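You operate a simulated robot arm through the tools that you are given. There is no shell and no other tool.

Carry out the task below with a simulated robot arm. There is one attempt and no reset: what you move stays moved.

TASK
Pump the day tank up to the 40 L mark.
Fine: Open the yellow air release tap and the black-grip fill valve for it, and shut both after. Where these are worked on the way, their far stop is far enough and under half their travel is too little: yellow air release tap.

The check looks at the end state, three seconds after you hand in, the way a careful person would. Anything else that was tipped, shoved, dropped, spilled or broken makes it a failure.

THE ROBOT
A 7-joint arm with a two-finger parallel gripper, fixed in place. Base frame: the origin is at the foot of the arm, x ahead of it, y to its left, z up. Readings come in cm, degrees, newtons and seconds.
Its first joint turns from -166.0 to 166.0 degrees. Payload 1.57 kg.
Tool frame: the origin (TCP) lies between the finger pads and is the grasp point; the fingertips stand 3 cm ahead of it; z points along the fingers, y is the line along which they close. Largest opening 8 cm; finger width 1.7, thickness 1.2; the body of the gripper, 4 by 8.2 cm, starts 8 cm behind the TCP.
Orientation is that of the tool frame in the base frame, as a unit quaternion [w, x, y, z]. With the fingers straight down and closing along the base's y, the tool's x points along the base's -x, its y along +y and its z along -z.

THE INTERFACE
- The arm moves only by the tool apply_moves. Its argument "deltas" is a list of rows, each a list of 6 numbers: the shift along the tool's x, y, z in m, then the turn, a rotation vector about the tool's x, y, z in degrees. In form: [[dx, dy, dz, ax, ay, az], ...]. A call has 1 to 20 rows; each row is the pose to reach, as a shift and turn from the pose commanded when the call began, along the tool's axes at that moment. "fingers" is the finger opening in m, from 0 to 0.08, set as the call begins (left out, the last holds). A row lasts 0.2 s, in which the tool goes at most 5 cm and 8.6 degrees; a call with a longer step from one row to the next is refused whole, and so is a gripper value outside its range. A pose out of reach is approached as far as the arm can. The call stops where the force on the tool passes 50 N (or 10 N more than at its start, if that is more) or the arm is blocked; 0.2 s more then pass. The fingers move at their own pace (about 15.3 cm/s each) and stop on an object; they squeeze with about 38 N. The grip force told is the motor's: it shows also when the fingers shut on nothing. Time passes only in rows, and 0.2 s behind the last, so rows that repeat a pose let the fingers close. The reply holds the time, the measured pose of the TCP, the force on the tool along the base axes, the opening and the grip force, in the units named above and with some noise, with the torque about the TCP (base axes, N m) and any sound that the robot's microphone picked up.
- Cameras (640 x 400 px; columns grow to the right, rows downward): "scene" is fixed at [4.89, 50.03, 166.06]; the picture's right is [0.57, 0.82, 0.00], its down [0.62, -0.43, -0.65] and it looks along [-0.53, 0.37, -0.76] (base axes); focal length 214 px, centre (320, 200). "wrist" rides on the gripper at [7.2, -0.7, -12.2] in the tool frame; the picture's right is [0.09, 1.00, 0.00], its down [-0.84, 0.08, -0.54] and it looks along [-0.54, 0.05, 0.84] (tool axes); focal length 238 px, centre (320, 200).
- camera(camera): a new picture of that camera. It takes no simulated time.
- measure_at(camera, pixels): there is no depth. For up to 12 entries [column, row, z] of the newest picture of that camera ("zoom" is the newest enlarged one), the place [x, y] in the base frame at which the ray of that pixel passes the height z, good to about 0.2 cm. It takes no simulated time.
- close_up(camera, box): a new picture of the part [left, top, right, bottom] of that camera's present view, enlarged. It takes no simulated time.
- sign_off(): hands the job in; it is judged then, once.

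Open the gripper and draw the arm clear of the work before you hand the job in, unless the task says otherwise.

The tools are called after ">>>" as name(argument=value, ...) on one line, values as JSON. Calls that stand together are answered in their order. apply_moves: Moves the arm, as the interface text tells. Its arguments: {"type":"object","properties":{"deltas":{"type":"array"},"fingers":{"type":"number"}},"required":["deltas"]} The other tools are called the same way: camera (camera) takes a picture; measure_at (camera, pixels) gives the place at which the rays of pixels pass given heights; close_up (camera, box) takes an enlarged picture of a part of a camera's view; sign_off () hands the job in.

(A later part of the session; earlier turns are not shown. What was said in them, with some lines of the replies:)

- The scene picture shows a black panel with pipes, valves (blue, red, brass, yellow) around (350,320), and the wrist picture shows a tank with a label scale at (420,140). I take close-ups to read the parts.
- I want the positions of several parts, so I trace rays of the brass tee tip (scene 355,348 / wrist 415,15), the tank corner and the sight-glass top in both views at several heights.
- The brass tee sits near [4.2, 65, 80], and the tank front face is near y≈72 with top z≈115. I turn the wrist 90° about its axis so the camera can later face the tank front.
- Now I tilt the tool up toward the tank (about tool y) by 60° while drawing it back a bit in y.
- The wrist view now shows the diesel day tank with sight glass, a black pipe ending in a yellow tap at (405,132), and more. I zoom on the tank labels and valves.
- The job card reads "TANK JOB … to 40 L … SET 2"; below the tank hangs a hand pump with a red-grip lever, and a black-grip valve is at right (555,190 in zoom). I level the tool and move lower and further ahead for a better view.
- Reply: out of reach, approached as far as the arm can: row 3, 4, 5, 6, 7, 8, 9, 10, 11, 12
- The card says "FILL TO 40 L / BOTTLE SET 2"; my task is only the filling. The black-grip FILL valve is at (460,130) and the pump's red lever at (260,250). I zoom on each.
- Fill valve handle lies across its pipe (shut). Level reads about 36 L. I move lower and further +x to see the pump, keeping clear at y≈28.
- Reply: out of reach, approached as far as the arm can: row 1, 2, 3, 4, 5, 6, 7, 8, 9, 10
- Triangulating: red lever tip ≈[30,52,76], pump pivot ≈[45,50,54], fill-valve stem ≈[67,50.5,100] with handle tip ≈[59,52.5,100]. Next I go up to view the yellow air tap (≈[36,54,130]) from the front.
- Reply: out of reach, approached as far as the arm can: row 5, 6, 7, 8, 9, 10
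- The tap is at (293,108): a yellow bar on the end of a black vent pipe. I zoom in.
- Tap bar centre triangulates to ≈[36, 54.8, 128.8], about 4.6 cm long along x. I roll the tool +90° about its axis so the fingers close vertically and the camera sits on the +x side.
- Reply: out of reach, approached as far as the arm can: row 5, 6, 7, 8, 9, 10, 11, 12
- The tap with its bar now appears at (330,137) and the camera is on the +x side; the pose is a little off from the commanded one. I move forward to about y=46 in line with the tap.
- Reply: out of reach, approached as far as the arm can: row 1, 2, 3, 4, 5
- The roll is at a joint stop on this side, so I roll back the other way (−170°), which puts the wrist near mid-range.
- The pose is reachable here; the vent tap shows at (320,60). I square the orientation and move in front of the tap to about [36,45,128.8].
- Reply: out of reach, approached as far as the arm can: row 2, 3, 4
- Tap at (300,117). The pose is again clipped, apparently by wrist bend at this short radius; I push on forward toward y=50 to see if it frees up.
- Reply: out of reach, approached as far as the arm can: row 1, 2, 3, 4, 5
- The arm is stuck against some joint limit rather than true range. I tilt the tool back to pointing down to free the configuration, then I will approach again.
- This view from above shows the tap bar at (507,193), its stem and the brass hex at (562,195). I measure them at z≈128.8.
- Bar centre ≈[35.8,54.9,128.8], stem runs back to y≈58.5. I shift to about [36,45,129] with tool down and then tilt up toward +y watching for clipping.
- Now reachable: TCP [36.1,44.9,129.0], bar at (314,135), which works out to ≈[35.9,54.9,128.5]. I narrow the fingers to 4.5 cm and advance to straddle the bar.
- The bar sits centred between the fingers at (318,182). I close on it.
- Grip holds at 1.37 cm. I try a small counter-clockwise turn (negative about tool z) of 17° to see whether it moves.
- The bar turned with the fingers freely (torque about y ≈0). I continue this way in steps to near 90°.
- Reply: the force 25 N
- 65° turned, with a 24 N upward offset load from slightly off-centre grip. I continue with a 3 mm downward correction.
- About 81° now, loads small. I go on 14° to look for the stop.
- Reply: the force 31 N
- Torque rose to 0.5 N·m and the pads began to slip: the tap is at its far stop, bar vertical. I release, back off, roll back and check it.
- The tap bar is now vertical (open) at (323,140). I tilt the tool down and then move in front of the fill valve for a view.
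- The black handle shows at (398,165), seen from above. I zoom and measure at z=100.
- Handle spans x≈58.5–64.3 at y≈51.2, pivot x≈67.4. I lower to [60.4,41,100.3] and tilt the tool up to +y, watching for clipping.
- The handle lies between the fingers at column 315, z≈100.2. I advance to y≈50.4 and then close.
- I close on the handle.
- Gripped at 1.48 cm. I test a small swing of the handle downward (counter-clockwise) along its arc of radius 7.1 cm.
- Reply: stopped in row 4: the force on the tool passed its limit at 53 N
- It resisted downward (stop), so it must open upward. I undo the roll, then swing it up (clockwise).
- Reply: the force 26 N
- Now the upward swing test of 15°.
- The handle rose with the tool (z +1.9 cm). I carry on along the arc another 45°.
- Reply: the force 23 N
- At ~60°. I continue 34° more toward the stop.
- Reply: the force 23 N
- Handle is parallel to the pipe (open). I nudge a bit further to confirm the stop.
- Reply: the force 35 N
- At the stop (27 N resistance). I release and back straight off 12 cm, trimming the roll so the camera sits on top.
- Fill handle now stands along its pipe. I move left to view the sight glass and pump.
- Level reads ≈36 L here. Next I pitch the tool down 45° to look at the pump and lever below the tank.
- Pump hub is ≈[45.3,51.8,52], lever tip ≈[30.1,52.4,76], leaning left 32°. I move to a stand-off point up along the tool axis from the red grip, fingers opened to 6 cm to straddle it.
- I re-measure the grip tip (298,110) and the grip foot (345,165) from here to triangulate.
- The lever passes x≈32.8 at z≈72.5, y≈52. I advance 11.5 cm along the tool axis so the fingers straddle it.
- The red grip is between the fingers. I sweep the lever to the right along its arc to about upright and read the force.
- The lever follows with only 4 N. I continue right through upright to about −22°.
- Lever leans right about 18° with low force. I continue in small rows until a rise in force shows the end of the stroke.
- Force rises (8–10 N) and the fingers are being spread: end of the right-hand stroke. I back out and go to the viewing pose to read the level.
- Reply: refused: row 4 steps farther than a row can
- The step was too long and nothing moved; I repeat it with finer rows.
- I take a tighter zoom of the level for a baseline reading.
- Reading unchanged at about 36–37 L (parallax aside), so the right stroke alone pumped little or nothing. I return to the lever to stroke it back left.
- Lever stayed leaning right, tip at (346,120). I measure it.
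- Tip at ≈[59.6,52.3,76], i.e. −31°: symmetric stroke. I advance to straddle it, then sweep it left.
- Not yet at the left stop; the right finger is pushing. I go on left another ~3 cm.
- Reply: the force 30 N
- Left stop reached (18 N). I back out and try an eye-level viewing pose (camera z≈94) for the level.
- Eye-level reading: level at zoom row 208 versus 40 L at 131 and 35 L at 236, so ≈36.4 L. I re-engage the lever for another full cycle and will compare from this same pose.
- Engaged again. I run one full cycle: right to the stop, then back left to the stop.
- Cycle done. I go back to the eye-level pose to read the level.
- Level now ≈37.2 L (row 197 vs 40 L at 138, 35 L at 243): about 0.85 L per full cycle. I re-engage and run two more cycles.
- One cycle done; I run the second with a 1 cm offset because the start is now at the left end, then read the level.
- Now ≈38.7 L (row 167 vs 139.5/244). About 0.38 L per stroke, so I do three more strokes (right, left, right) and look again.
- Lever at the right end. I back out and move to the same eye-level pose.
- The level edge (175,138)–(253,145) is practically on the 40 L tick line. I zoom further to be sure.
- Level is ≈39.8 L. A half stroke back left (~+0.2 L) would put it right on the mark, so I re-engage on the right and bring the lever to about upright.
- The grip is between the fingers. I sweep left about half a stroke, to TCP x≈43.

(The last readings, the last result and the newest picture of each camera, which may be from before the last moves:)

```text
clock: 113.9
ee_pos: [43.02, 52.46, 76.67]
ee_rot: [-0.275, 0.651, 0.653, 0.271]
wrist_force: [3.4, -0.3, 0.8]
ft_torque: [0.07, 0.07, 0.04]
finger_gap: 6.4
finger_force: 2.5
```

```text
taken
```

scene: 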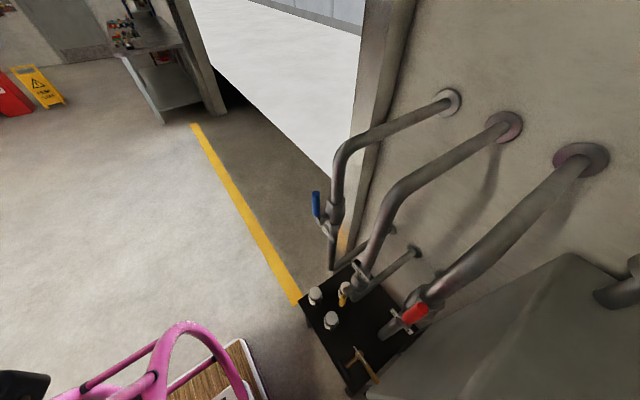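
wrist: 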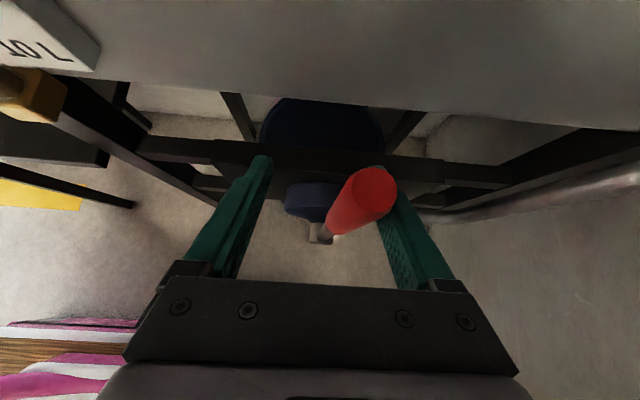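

Lever roughly upright. I back out to the eye-level pose and read again.

>>> apply_moves(deltas=[[0, 0.012, 0, 0, 0, 0], [0, 0.012, -0.04, 0, 0, 0], [0, 0.012, -0.08, 0, 0, 0], [0, 0.005, -0.12, 0, 0, 0], [-0.003, 0, -0.125, 0, 7, 0], [-0.005, -0.005, -0.13, 0, 14, 0], [-0.007, -0.01, -0.135, 0, 21, 0], [-0.01, -0.015, -0.14, 0, 28, 0], [-0.013, -0.02, -0.145, 0, 35, 0], [-0.0163, -0.025, -0.15, 0, 42, 0], [-0.0163, -0.03, -0.15, 0, 45, 0], [-0.0163, -0.03, -0.15, 0, 45, 0]])

>>> camera(camera="wrist")

>>> close_up(camera="wrist", box=[140, 20, 190, 55])

```text
clock: 116.5
ee_pos: [40.11, 40.56, 85.94]
ee_rot: [0.503, -0.497, -0.499, -0.5]
wrist_force: [0.3, 0.4, -0.8]
ft_torque: [0.0, 0.01, -0.04]
finger_gap: 5.98
finger_force: 0.1
```

```text
taken
```

wrist: 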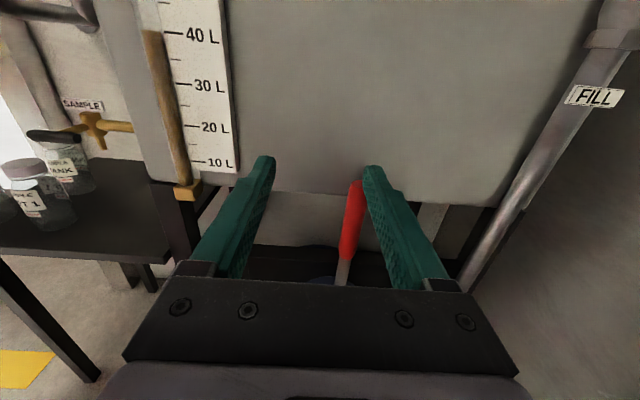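

```text
11.43 times, centred on (165, 38) of wrist
```

zoom: 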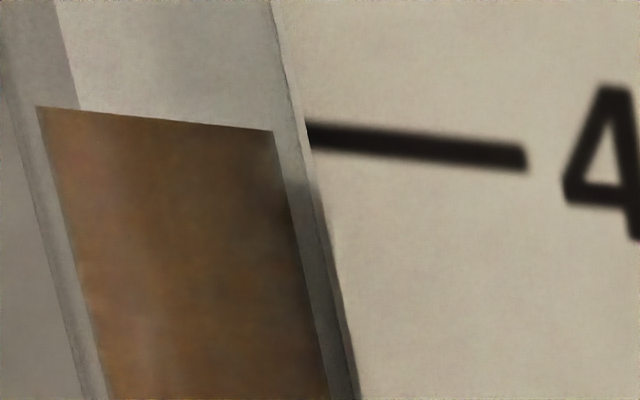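

The level edge now lies on the 40 L tick line (131 vs 130 at the tube's edge). I go to the fill valve to shut it, fingers at 4.5 cm.

>>> apply_moves(deltas=[[0.04, 0, -0.005, 0, 0, 0], [0.08, 0.01, -0.01, 0, 0, 0], [0.12, 0.04, -0.01, 0, 0, 0], [0.15, 0.08, -0.01, 0, 0, 0], [0.18, 0.12, -0.01, 0, 0, 0], [0.205, 0.16, -0.01, 0, 0, 0], [0.212, 0.2, -0.005, 0, 0, 0], [0.212, 0.24, 0, 0, 0, 0], [0.212, 0.277, 0, 0, 0, 0], [0.212, 0.277, 0, 0, 0, 0]], fingers=0.045)

>>> camera(camera="wrist")

```text
clock: 118.7
ee_pos: [67.89, 40.75, 107.2]
ee_rot: [0.503, -0.498, -0.498, -0.501]
wrist_force: [-0.2, -0.8, 0.1]
ft_torque: [0.03, 0.01, 0.0]
finger_gap: 4.51
finger_force: 0.0
```

```text
taken
```

wrist: 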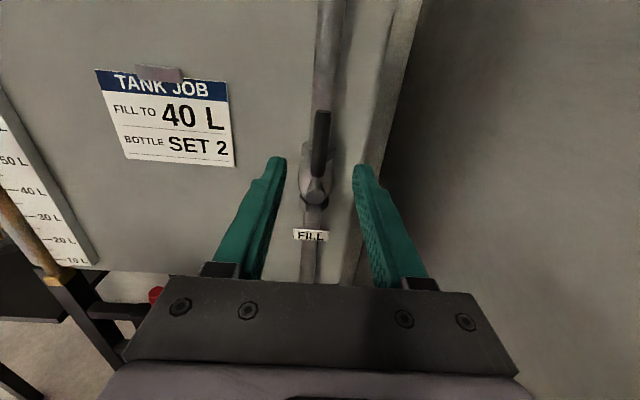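

Handle centred at (320,145). I advance 9.6 cm to straddle it.

>>> apply_moves(deltas=[[0, 0, 0.03, 0, 0, 0], [0, 0, 0.06, 0, 0, 0], [0, 0, 0.085, 0, 0, 0], [0, 0, 0.096, 0, 0, 0], [0, 0, 0.096, 0, 0, 0]])

>>> camera(camera="wrist")

```text
clock: 119.9
ee_pos: [67.8, 50.24, 107.28]
ee_rot: [0.503, -0.498, -0.499, -0.5]
wrist_force: [0.4, 0.1, 1.5]
ft_torque: [0.0, -0.02, 0.02]
finger_gap: 4.48
finger_force: 0.1
```

```text
taken
```

wrist: 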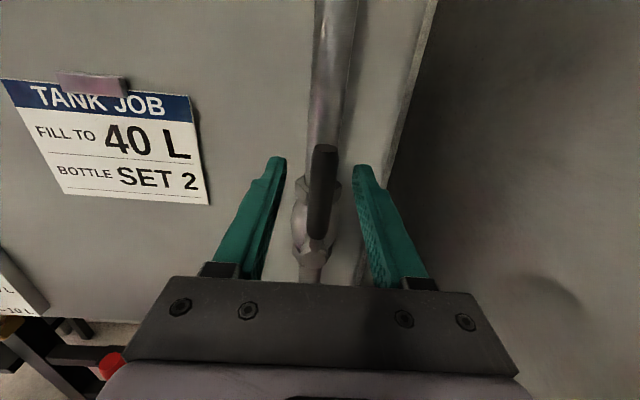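

I close on the handle.

>>> apply_moves(deltas=[[0, 0, 0, 0, 0, 0], [0, 0, 0, 0, 0, 0], [0, 0, 0, 0, 0, 0]], fingers=0.0)

```text
clock: 120.7
ee_pos: [67.91, 50.1, 107.26]
ee_rot: [0.502, -0.498, -0.498, -0.501]
wrist_force: [5.4, 6.4, 2.5]
ft_torque: [0.02, -0.32, -0.03]
finger_gap: 1.48
finger_force: 31.4
```

Gripped. I swing it back counter-clockwise 45° along the arc.

>>> apply_moves(deltas=[[-0.0006, -0.0093, 0, 0, 0, -7.5], [-0.0024, -0.0184, 0, 0, 0, -15], [-0.0054, -0.0272, 0, 0, 0, -22.5], [-0.0095, -0.0355, 0, 0, 0, -30], [-0.0147, -0.0432, 0, 0, 0, -37.5], [-0.0208, -0.0502, 0, 0, 0, -45]])

```text
clock: 122.1
ee_pos: [62.78, 50.27, 105.12]
ee_rot: [-0.273, 0.269, 0.652, 0.654]
wrist_force: [4.8, 5.6, 2.8]
ft_torque: [0.46, -0.39, 0.4]
finger_gap: 1.5
finger_force: 31.0
```

Halfway. I continue 48° more to its closed stop.

>>> apply_moves(deltas=[[-0.0006, -0.0093, 0, 0, 0, -7.5], [-0.0024, -0.0184, 0, 0, 0, -15], [-0.0054, -0.0272, 0, 0, 0, -22.5], [-0.0095, -0.0355, 0, 0, 0, -30], [-0.0147, -0.0432, 0, 0, 0, -37.5], [-0.0208, -0.0502, 0, 0, 0, -45], [-0.0215, -0.0532, 0, 0, 0, -47]])

>>> camera(camera="wrist")

```text
clock: 123.7
ee_pos: [60.61, 50.2, 99.96]
ee_rot: [0.013, -0.013, 0.704, 0.71]
wrist_force: [11.2, 8.3, 13.0]
ft_torque: [0.15, 0.55, 0.31]
finger_gap: 1.54
finger_force: 30.9
```

```text
taken
```

wrist: 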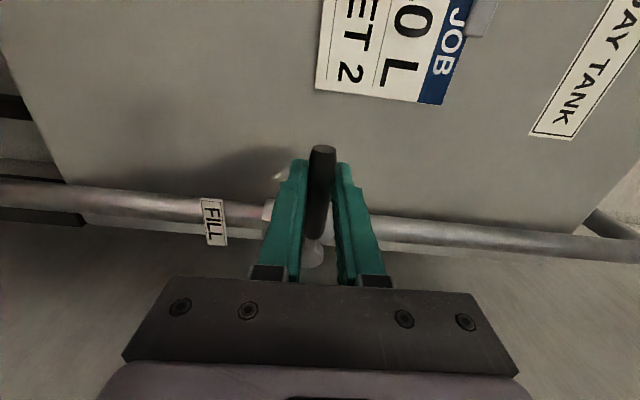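

Handle is back across the pipe at z≈100, its original height. I press down a touch more to seat it.

>>> apply_moves(deltas=[[0, -0.003, 0, 0, 0, 0], [0, -0.005, 0, 0, 0, 0]])

```text
clock: 124.3
ee_pos: [60.59, 50.31, 99.86]
ee_rot: [0.013, -0.013, 0.701, 0.713]
wrist_force: [12.4, 14.1, 43.2]
ft_torque: [0.37, 0.41, -0.32]
finger_gap: 1.52
finger_force: 30.6
```

Firmly at the stop (43 N). I relax, open, and back off, then look.

>>> apply_moves(deltas=[[0, 0.004, 0, 0, 0, 0], [0, 0.004, 0, 0, 0, 0], [0, 0.004, 0, 0, 0, 0], [0, 0.004, -0.03, 0, 0, 2], [0, 0.004, -0.06, 0, 0, 2], [0, 0.004, -0.095, 0, 0, 2], [0, 0.004, -0.095, 0, 0, 2]], fingers=0.045)

>>> camera(camera="wrist")

```text
clock: 125.9
ee_pos: [60.47, 40.67, 99.63]
ee_rot: [-0.002, -0.001, 0.704, 0.71]
wrist_force: [0.1, -0.2, 0.1]
ft_torque: [0.02, 0.02, -0.02]
finger_gap: 4.52
finger_force: 0.0
```

```text
taken
```

wrist: 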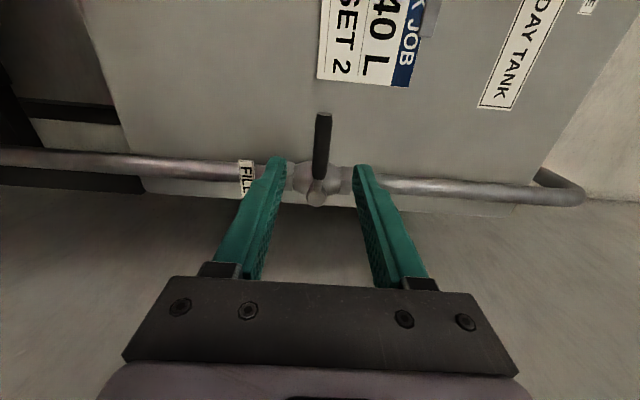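

The fill handle lies square across its pipe again: shut. Now I move up to the air tap at [36,44.5,128.5], keeping the tool horizontal.

>>> apply_moves(deltas=[[0.025, 0.032, 0.004, 0, 0, 0], [0.05, 0.064, 0.008, 0, 0, 0], [0.075, 0.096, 0.012, 0, 0, 0], [0.1, 0.128, 0.016, 0, 0, 0], [0.13, 0.16, 0.02, 0, 0, 0], [0.16, 0.192, 0.024, 0, 0, 0], [0.19, 0.224, 0.028, 0, 0, 0], [0.22, 0.256, 0.032, 0, 0, 0], [0.245, 0.289, 0.036, 0, 0, 0], [0.245, 0.289, 0.036, 0, 0, 0]])

>>> camera(camera="wrist")

```text
clock: 128.1
ee_pos: [36.12, 44.06, 128.65]
ee_rot: [-0.002, 0.0, 0.705, 0.709]
wrist_force: [0.0, 0.2, -0.1]
ft_torque: [0.01, 0.0, 0.02]
finger_gap: 4.5
finger_force: 0.1
```

```text
taken
```

wrist: 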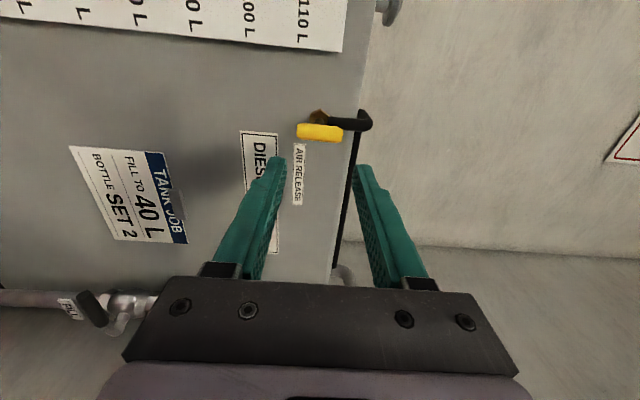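

Reached; bar vertical at (320,132). I roll −90° so the fingers can close on it from the sides.

>>> apply_moves(deltas=[[0, 0, 0, 0, 0, -8], [0, 0, 0, 0, 0, -16], [0, 0, 0, 0, 0, -24], [0, 0, 0, 0, 0, -32], [0, 0, 0, 0, 0, -40], [0, 0, 0, 0, 0, -48], [0, 0, 0, 0, 0, -56], [0, 0, 0, 0, 0, -64], [0, 0, 0, 0, 0, -72], [0, 0, 0, 0, 0, -80], [0, 0, 0, 0, 0, -88], [0, 0, 0, 0, 0, -90], [0, 0, 0, 0, 0, -90]])

>>> camera(camera="wrist")

```text
clock: 130.9
ee_pos: [36.05, 43.99, 128.64]
ee_rot: [0.502, -0.498, 0.498, 0.502]
wrist_force: [0.9, -0.6, 0.0]
ft_torque: [-0.03, 0.02, -0.02]
finger_gap: 4.51
finger_force: 0.0
```

```text
taken
```

wrist: 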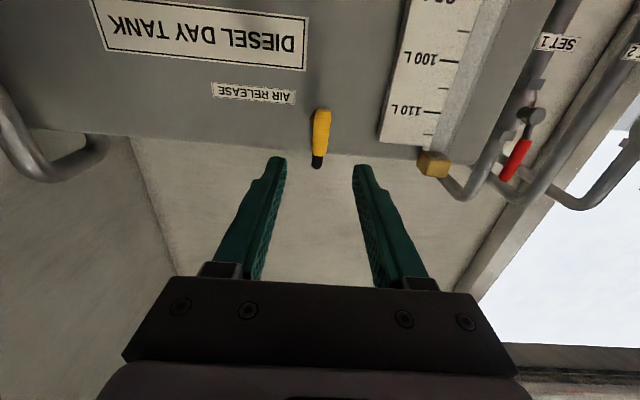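

Bar at (321,135) centred and aligned. I advance to y≈53.9.

>>> apply_moves(deltas=[[0.0005, 0.001, 0.03, 0, 0, 0], [0.001, 0.001, 0.06, 0, 0, 0], [0.0015, 0.001, 0.085, 0, 0, 0], [0.0015, 0.001, 0.0985, 0, 0, 0], [0.0015, 0.001, 0.0985, 0, 0, 0]])

>>> camera(camera="wrist")

```text
clock: 132.1
ee_pos: [36.01, 53.94, 128.52]
ee_rot: [0.501, -0.498, 0.498, 0.503]
wrist_force: [-0.6, -0.2, -0.1]
ft_torque: [-0.01, -0.01, 0.01]
finger_gap: 4.47
finger_force: 0.0
```

```text
taken
```

wrist: 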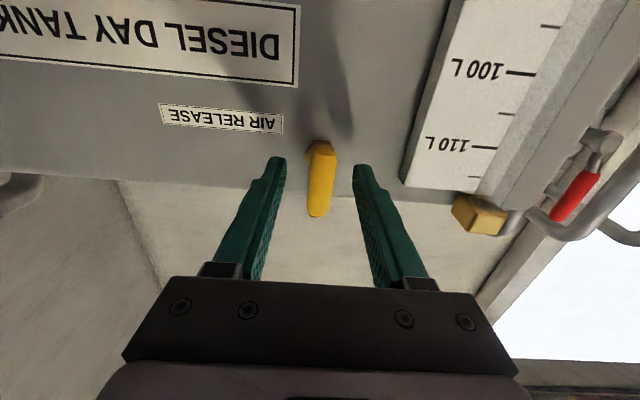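

The bar is between the fingers at (320,185). I close on it.

>>> apply_moves(deltas=[[0, 0, 0, 0, 0, 0], [0, 0, 0, 0, 0, 0], [0, 0, 0, 0, 0, 0]], fingers=0.0)

>>> apply_moves(deltas=[[0, 0, 0, 0, 0, 7.5], [0, 0, 0, 0, 0, 15], [0, 0, 0, 0, 0, 22.5], [0, 0, 0, 0, 0, 30], [0, 0, 0, 0, 0, 37.5], [0, 0, 0, 0, 0, 45]])

>>> camera(camera="wrist")

```text
clock: 132.9
ee_pos: [35.97, 53.97, 128.53]
ee_rot: [0.5, -0.499, 0.498, 0.503]
wrist_force: [-4.0, 1.7, -3.2]
ft_torque: [0.03, 0.02, 0.05]
finger_gap: 1.38
finger_force: 30.7
```

```text
clock: 134.3
ee_pos: [35.94, 53.9, 128.57]
ee_rot: [0.269, -0.269, 0.652, 0.656]
wrist_force: [-11.3, 4.3, -8.8]
ft_torque: [0.28, -0.01, -0.3]
finger_gap: 1.37
finger_force: 30.0
```

```text
taken
```

wrist: 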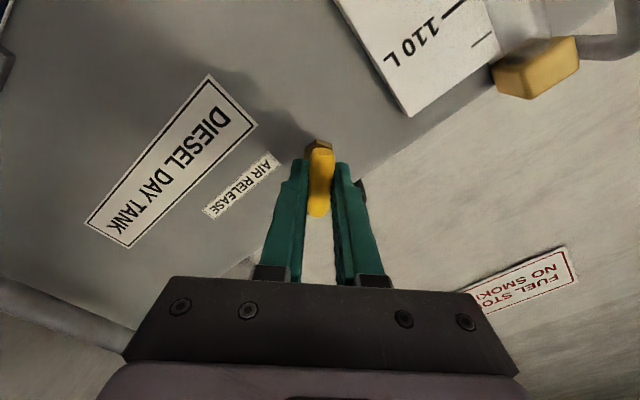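

Turned 45°, bar follows the fingers. I continue 50° to the closed stop.

>>> apply_moves(deltas=[[0.0007, 0, 0, 0, 0, 7.5], [0.0014, 0, 0, 0, 0, 15], [0.0014, 0, 0, 0, 0, 22.5], [0.0014, 0, 0, 0, 0, 30], [0.0014, 0, 0, 0, 0, 37.5], [0.0014, 0, 0, 0, 0, 45], [0.0014, 0, 0, 0, 0, 50]])

>>> camera(camera="wrist")

```text
clock: 135.9
ee_pos: [35.82, 53.83, 128.53]
ee_rot: [-0.032, 0.03, 0.702, 0.711]
wrist_force: [-3.6, 12.4, 27.0]
ft_torque: [0.33, -0.63, 0.4]
finger_gap: 1.5
finger_force: 31.1
```

```text
taken
```

wrist: 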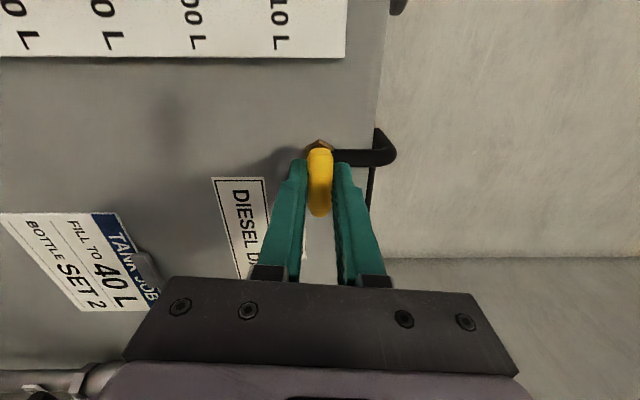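

Torque −0.63 N·m and pads slipping slightly: closed stop reached. I open and back off, then check the tap.

>>> apply_moves(deltas=[[0, 0, 0, 0, 0, -2], [0, 0, 0, 0, 0, -2], [0, 0, 0, 0, 0, -3], [0, 0, -0.03, 0, 0, -5], [0, 0, -0.06, 0, 0, -5], [0, 0, -0.1, 0, 0, -5], [0, 0, -0.1, 0, 0, -5]], fingers=0.045)

>>> camera(camera="wrist")

>>> close_up(camera="wrist", box=[270, 80, 390, 190])

```text
clock: 137.5
ee_pos: [35.98, 43.68, 128.38]
ee_rot: [-0.002, -0.001, 0.705, 0.71]
wrist_force: [-0.4, 0.3, -0.2]
ft_torque: [0.03, 0.01, 0.02]
finger_gap: 4.51
finger_force: 0.1
```

```text
taken
```

wrist: 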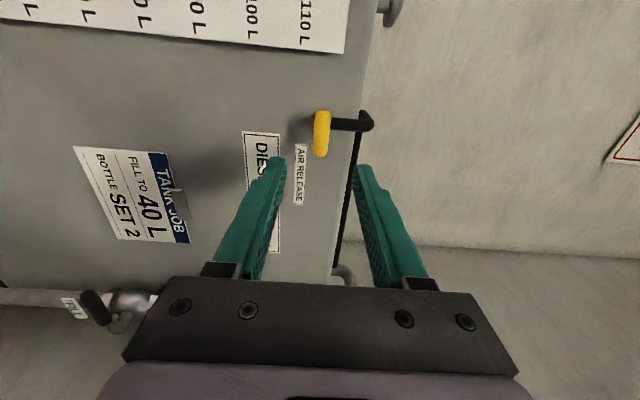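

```text
3.64 times, centred on (330, 135) of wrist
```

zoom: 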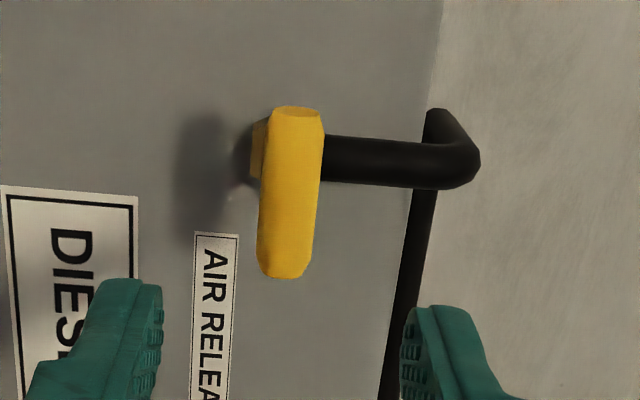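

The tap is shut (bar horizontal at (321,133)). I do a last check of the level: roll 90° and then move to the eye-level pose.

>>> apply_moves(deltas=[[0, 0, 0, 0, 0, 8], [0, 0, 0, 0, 0, 16], [0, 0, 0, 0, 0, 24], [0, 0, 0, 0, 0, 32], [0, 0, 0, 0, 0, 40], [0, 0, 0, 0, 0, 48], [0, 0, 0, 0, 0, 56], [0, 0, 0, 0, 0, 64], [0, 0, 0, 0, 0, 72], [0, 0, 0, 0, 0, 80], [0, 0, 0, 0, 0, 88], [0, 0, 0, 0, 0, 90], [0, 0, 0, 0, 0, 90]])

>>> apply_moves(deltas=[[-0.045, 0.005, -0.003, 0, 0, 0], [-0.09, 0.01, -0.006, 0, 0, 0], [-0.135, 0.015, -0.009, 0, 0, 0], [-0.18, 0.02, -0.012, 0, 0, 0], [-0.225, 0.025, -0.015, 0, 0, 0], [-0.27, 0.03, -0.02, 0, 0, 0], [-0.315, 0.035, -0.025, 0, 0, 0], [-0.36, 0.04, -0.03, 0, 0, 0], [-0.4, 0.042, -0.031, 0, 0, 0], [-0.424, 0.042, -0.031, 0, 0, 0], [-0.424, 0.042, -0.031, 0, 0, 0]])

>>> camera(camera="wrist")

>>> close_up(camera="wrist", box=[130, 0, 230, 100])

```text
clock: 140.3
ee_pos: [35.95, 43.76, 128.34]
ee_rot: [0.504, -0.498, -0.498, -0.5]
wrist_force: [0.5, 0.1, 0.1]
ft_torque: [0.01, 0.0, -0.01]
finger_gap: 4.52
finger_force: 0.1
```

```text
clock: 142.7
ee_pos: [40.05, 41.17, 85.8]
ee_rot: [0.503, -0.498, -0.499, -0.5]
wrist_force: [0.3, 0.0, 0.4]
ft_torque: [0.01, -0.02, -0.02]
finger_gap: 4.49
finger_force: 0.0
```

```text
taken
```

wrist: 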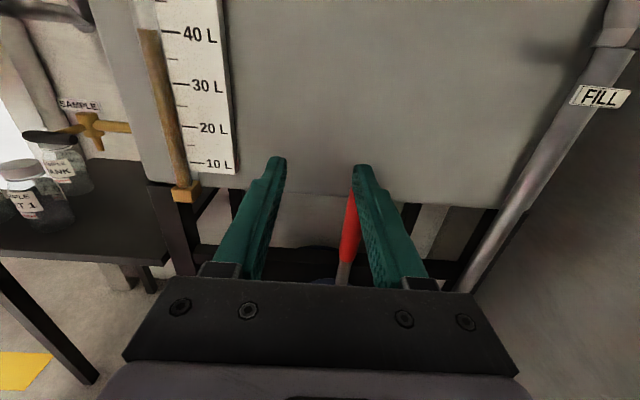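

```text
4.00 times, centred on (180, 50) of wrist
```

zoom: 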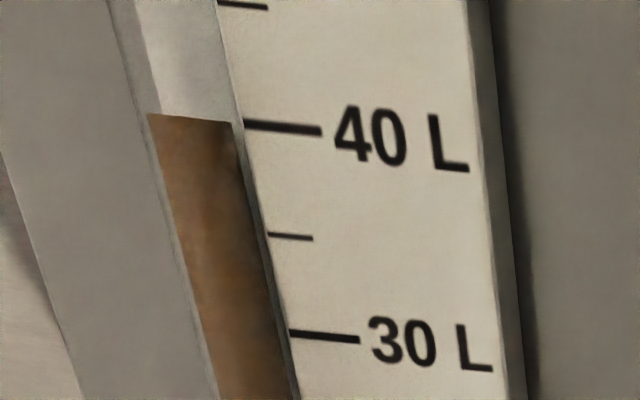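

The level holds on the 40 L tick with both valves shut. I open the gripper fully and draw the arm up and back, clear of the work.

>>> apply_moves(deltas=[[0.01, 0, -0.01, 0, 0, 0], [0.05, 0, -0.02, 0, 0, 0], [0.09, 0, -0.03, 0, 0, 0], [0.13, 0, -0.03, 0, 0, 0], [0.17, 0, -0.03, 0, 0, 0], [0.2, 0, -0.03, 0, 0, 0], [0.2, 0, -0.03, 0, 0, 0]], fingers=0.08)

>>> camera(camera="wrist")

>>> camera(camera="scene")

```text
clock: 144.3
ee_pos: [40.19, 38.01, 106.03]
ee_rot: [0.504, -0.497, -0.498, -0.501]
wrist_force: [0.3, 0.7, 0.7]
ft_torque: [-0.01, 0.0, 0.03]
finger_gap: 8.0
finger_force: 0.1
```

```text
taken
```

wrist: 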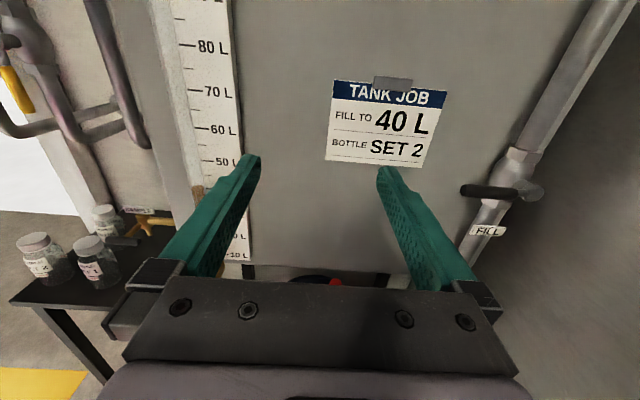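

```text
taken
```

scene: 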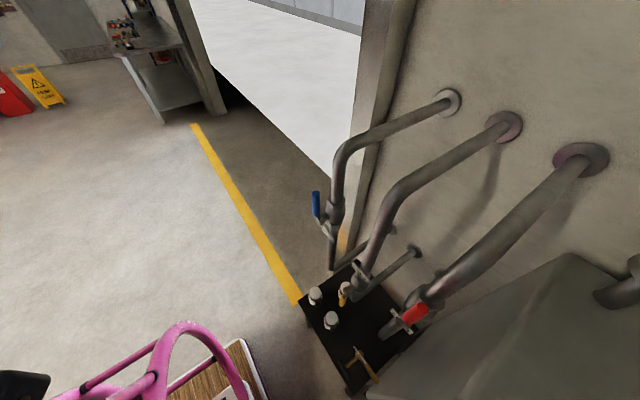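

The tank is at 40 L, the fill valve lies across its pipe at (490,192), the air tap is shut, the bottles are untouched and the arm is clear. I hand in.

>>> sign_off()

```text
The job is handed in.
```

The day tank is pumped up to the 40 L mark, and both the yellow air release tap and the black-grip fill valve are shut again. The job is handed in; I don't have the check's verdict.

- **Level:** it started at roughly 36 L. With both valves shut, the last eye-level reading lines up with the 40 L tick, to within about 0.1 to 0.2 L.
- **Air release tap:** I turned it a quarter turn to its far stop to open it, then back to its closed stop. Its bar is horizontal again.
- **Fill valve:** I swung it up to its open stop, then back down to its closed stop. The handle lies square across its pipe, as it did at the start.
- **Pump lever:** it now stands about upright. It was leaning left when I began.

The card on the tank also says "BOTTLE SET 2". That wasn't part of this task, so I left the bottles, the sample tap and the set valves alone. The gripper is open and the arm is drawn back from the tank.
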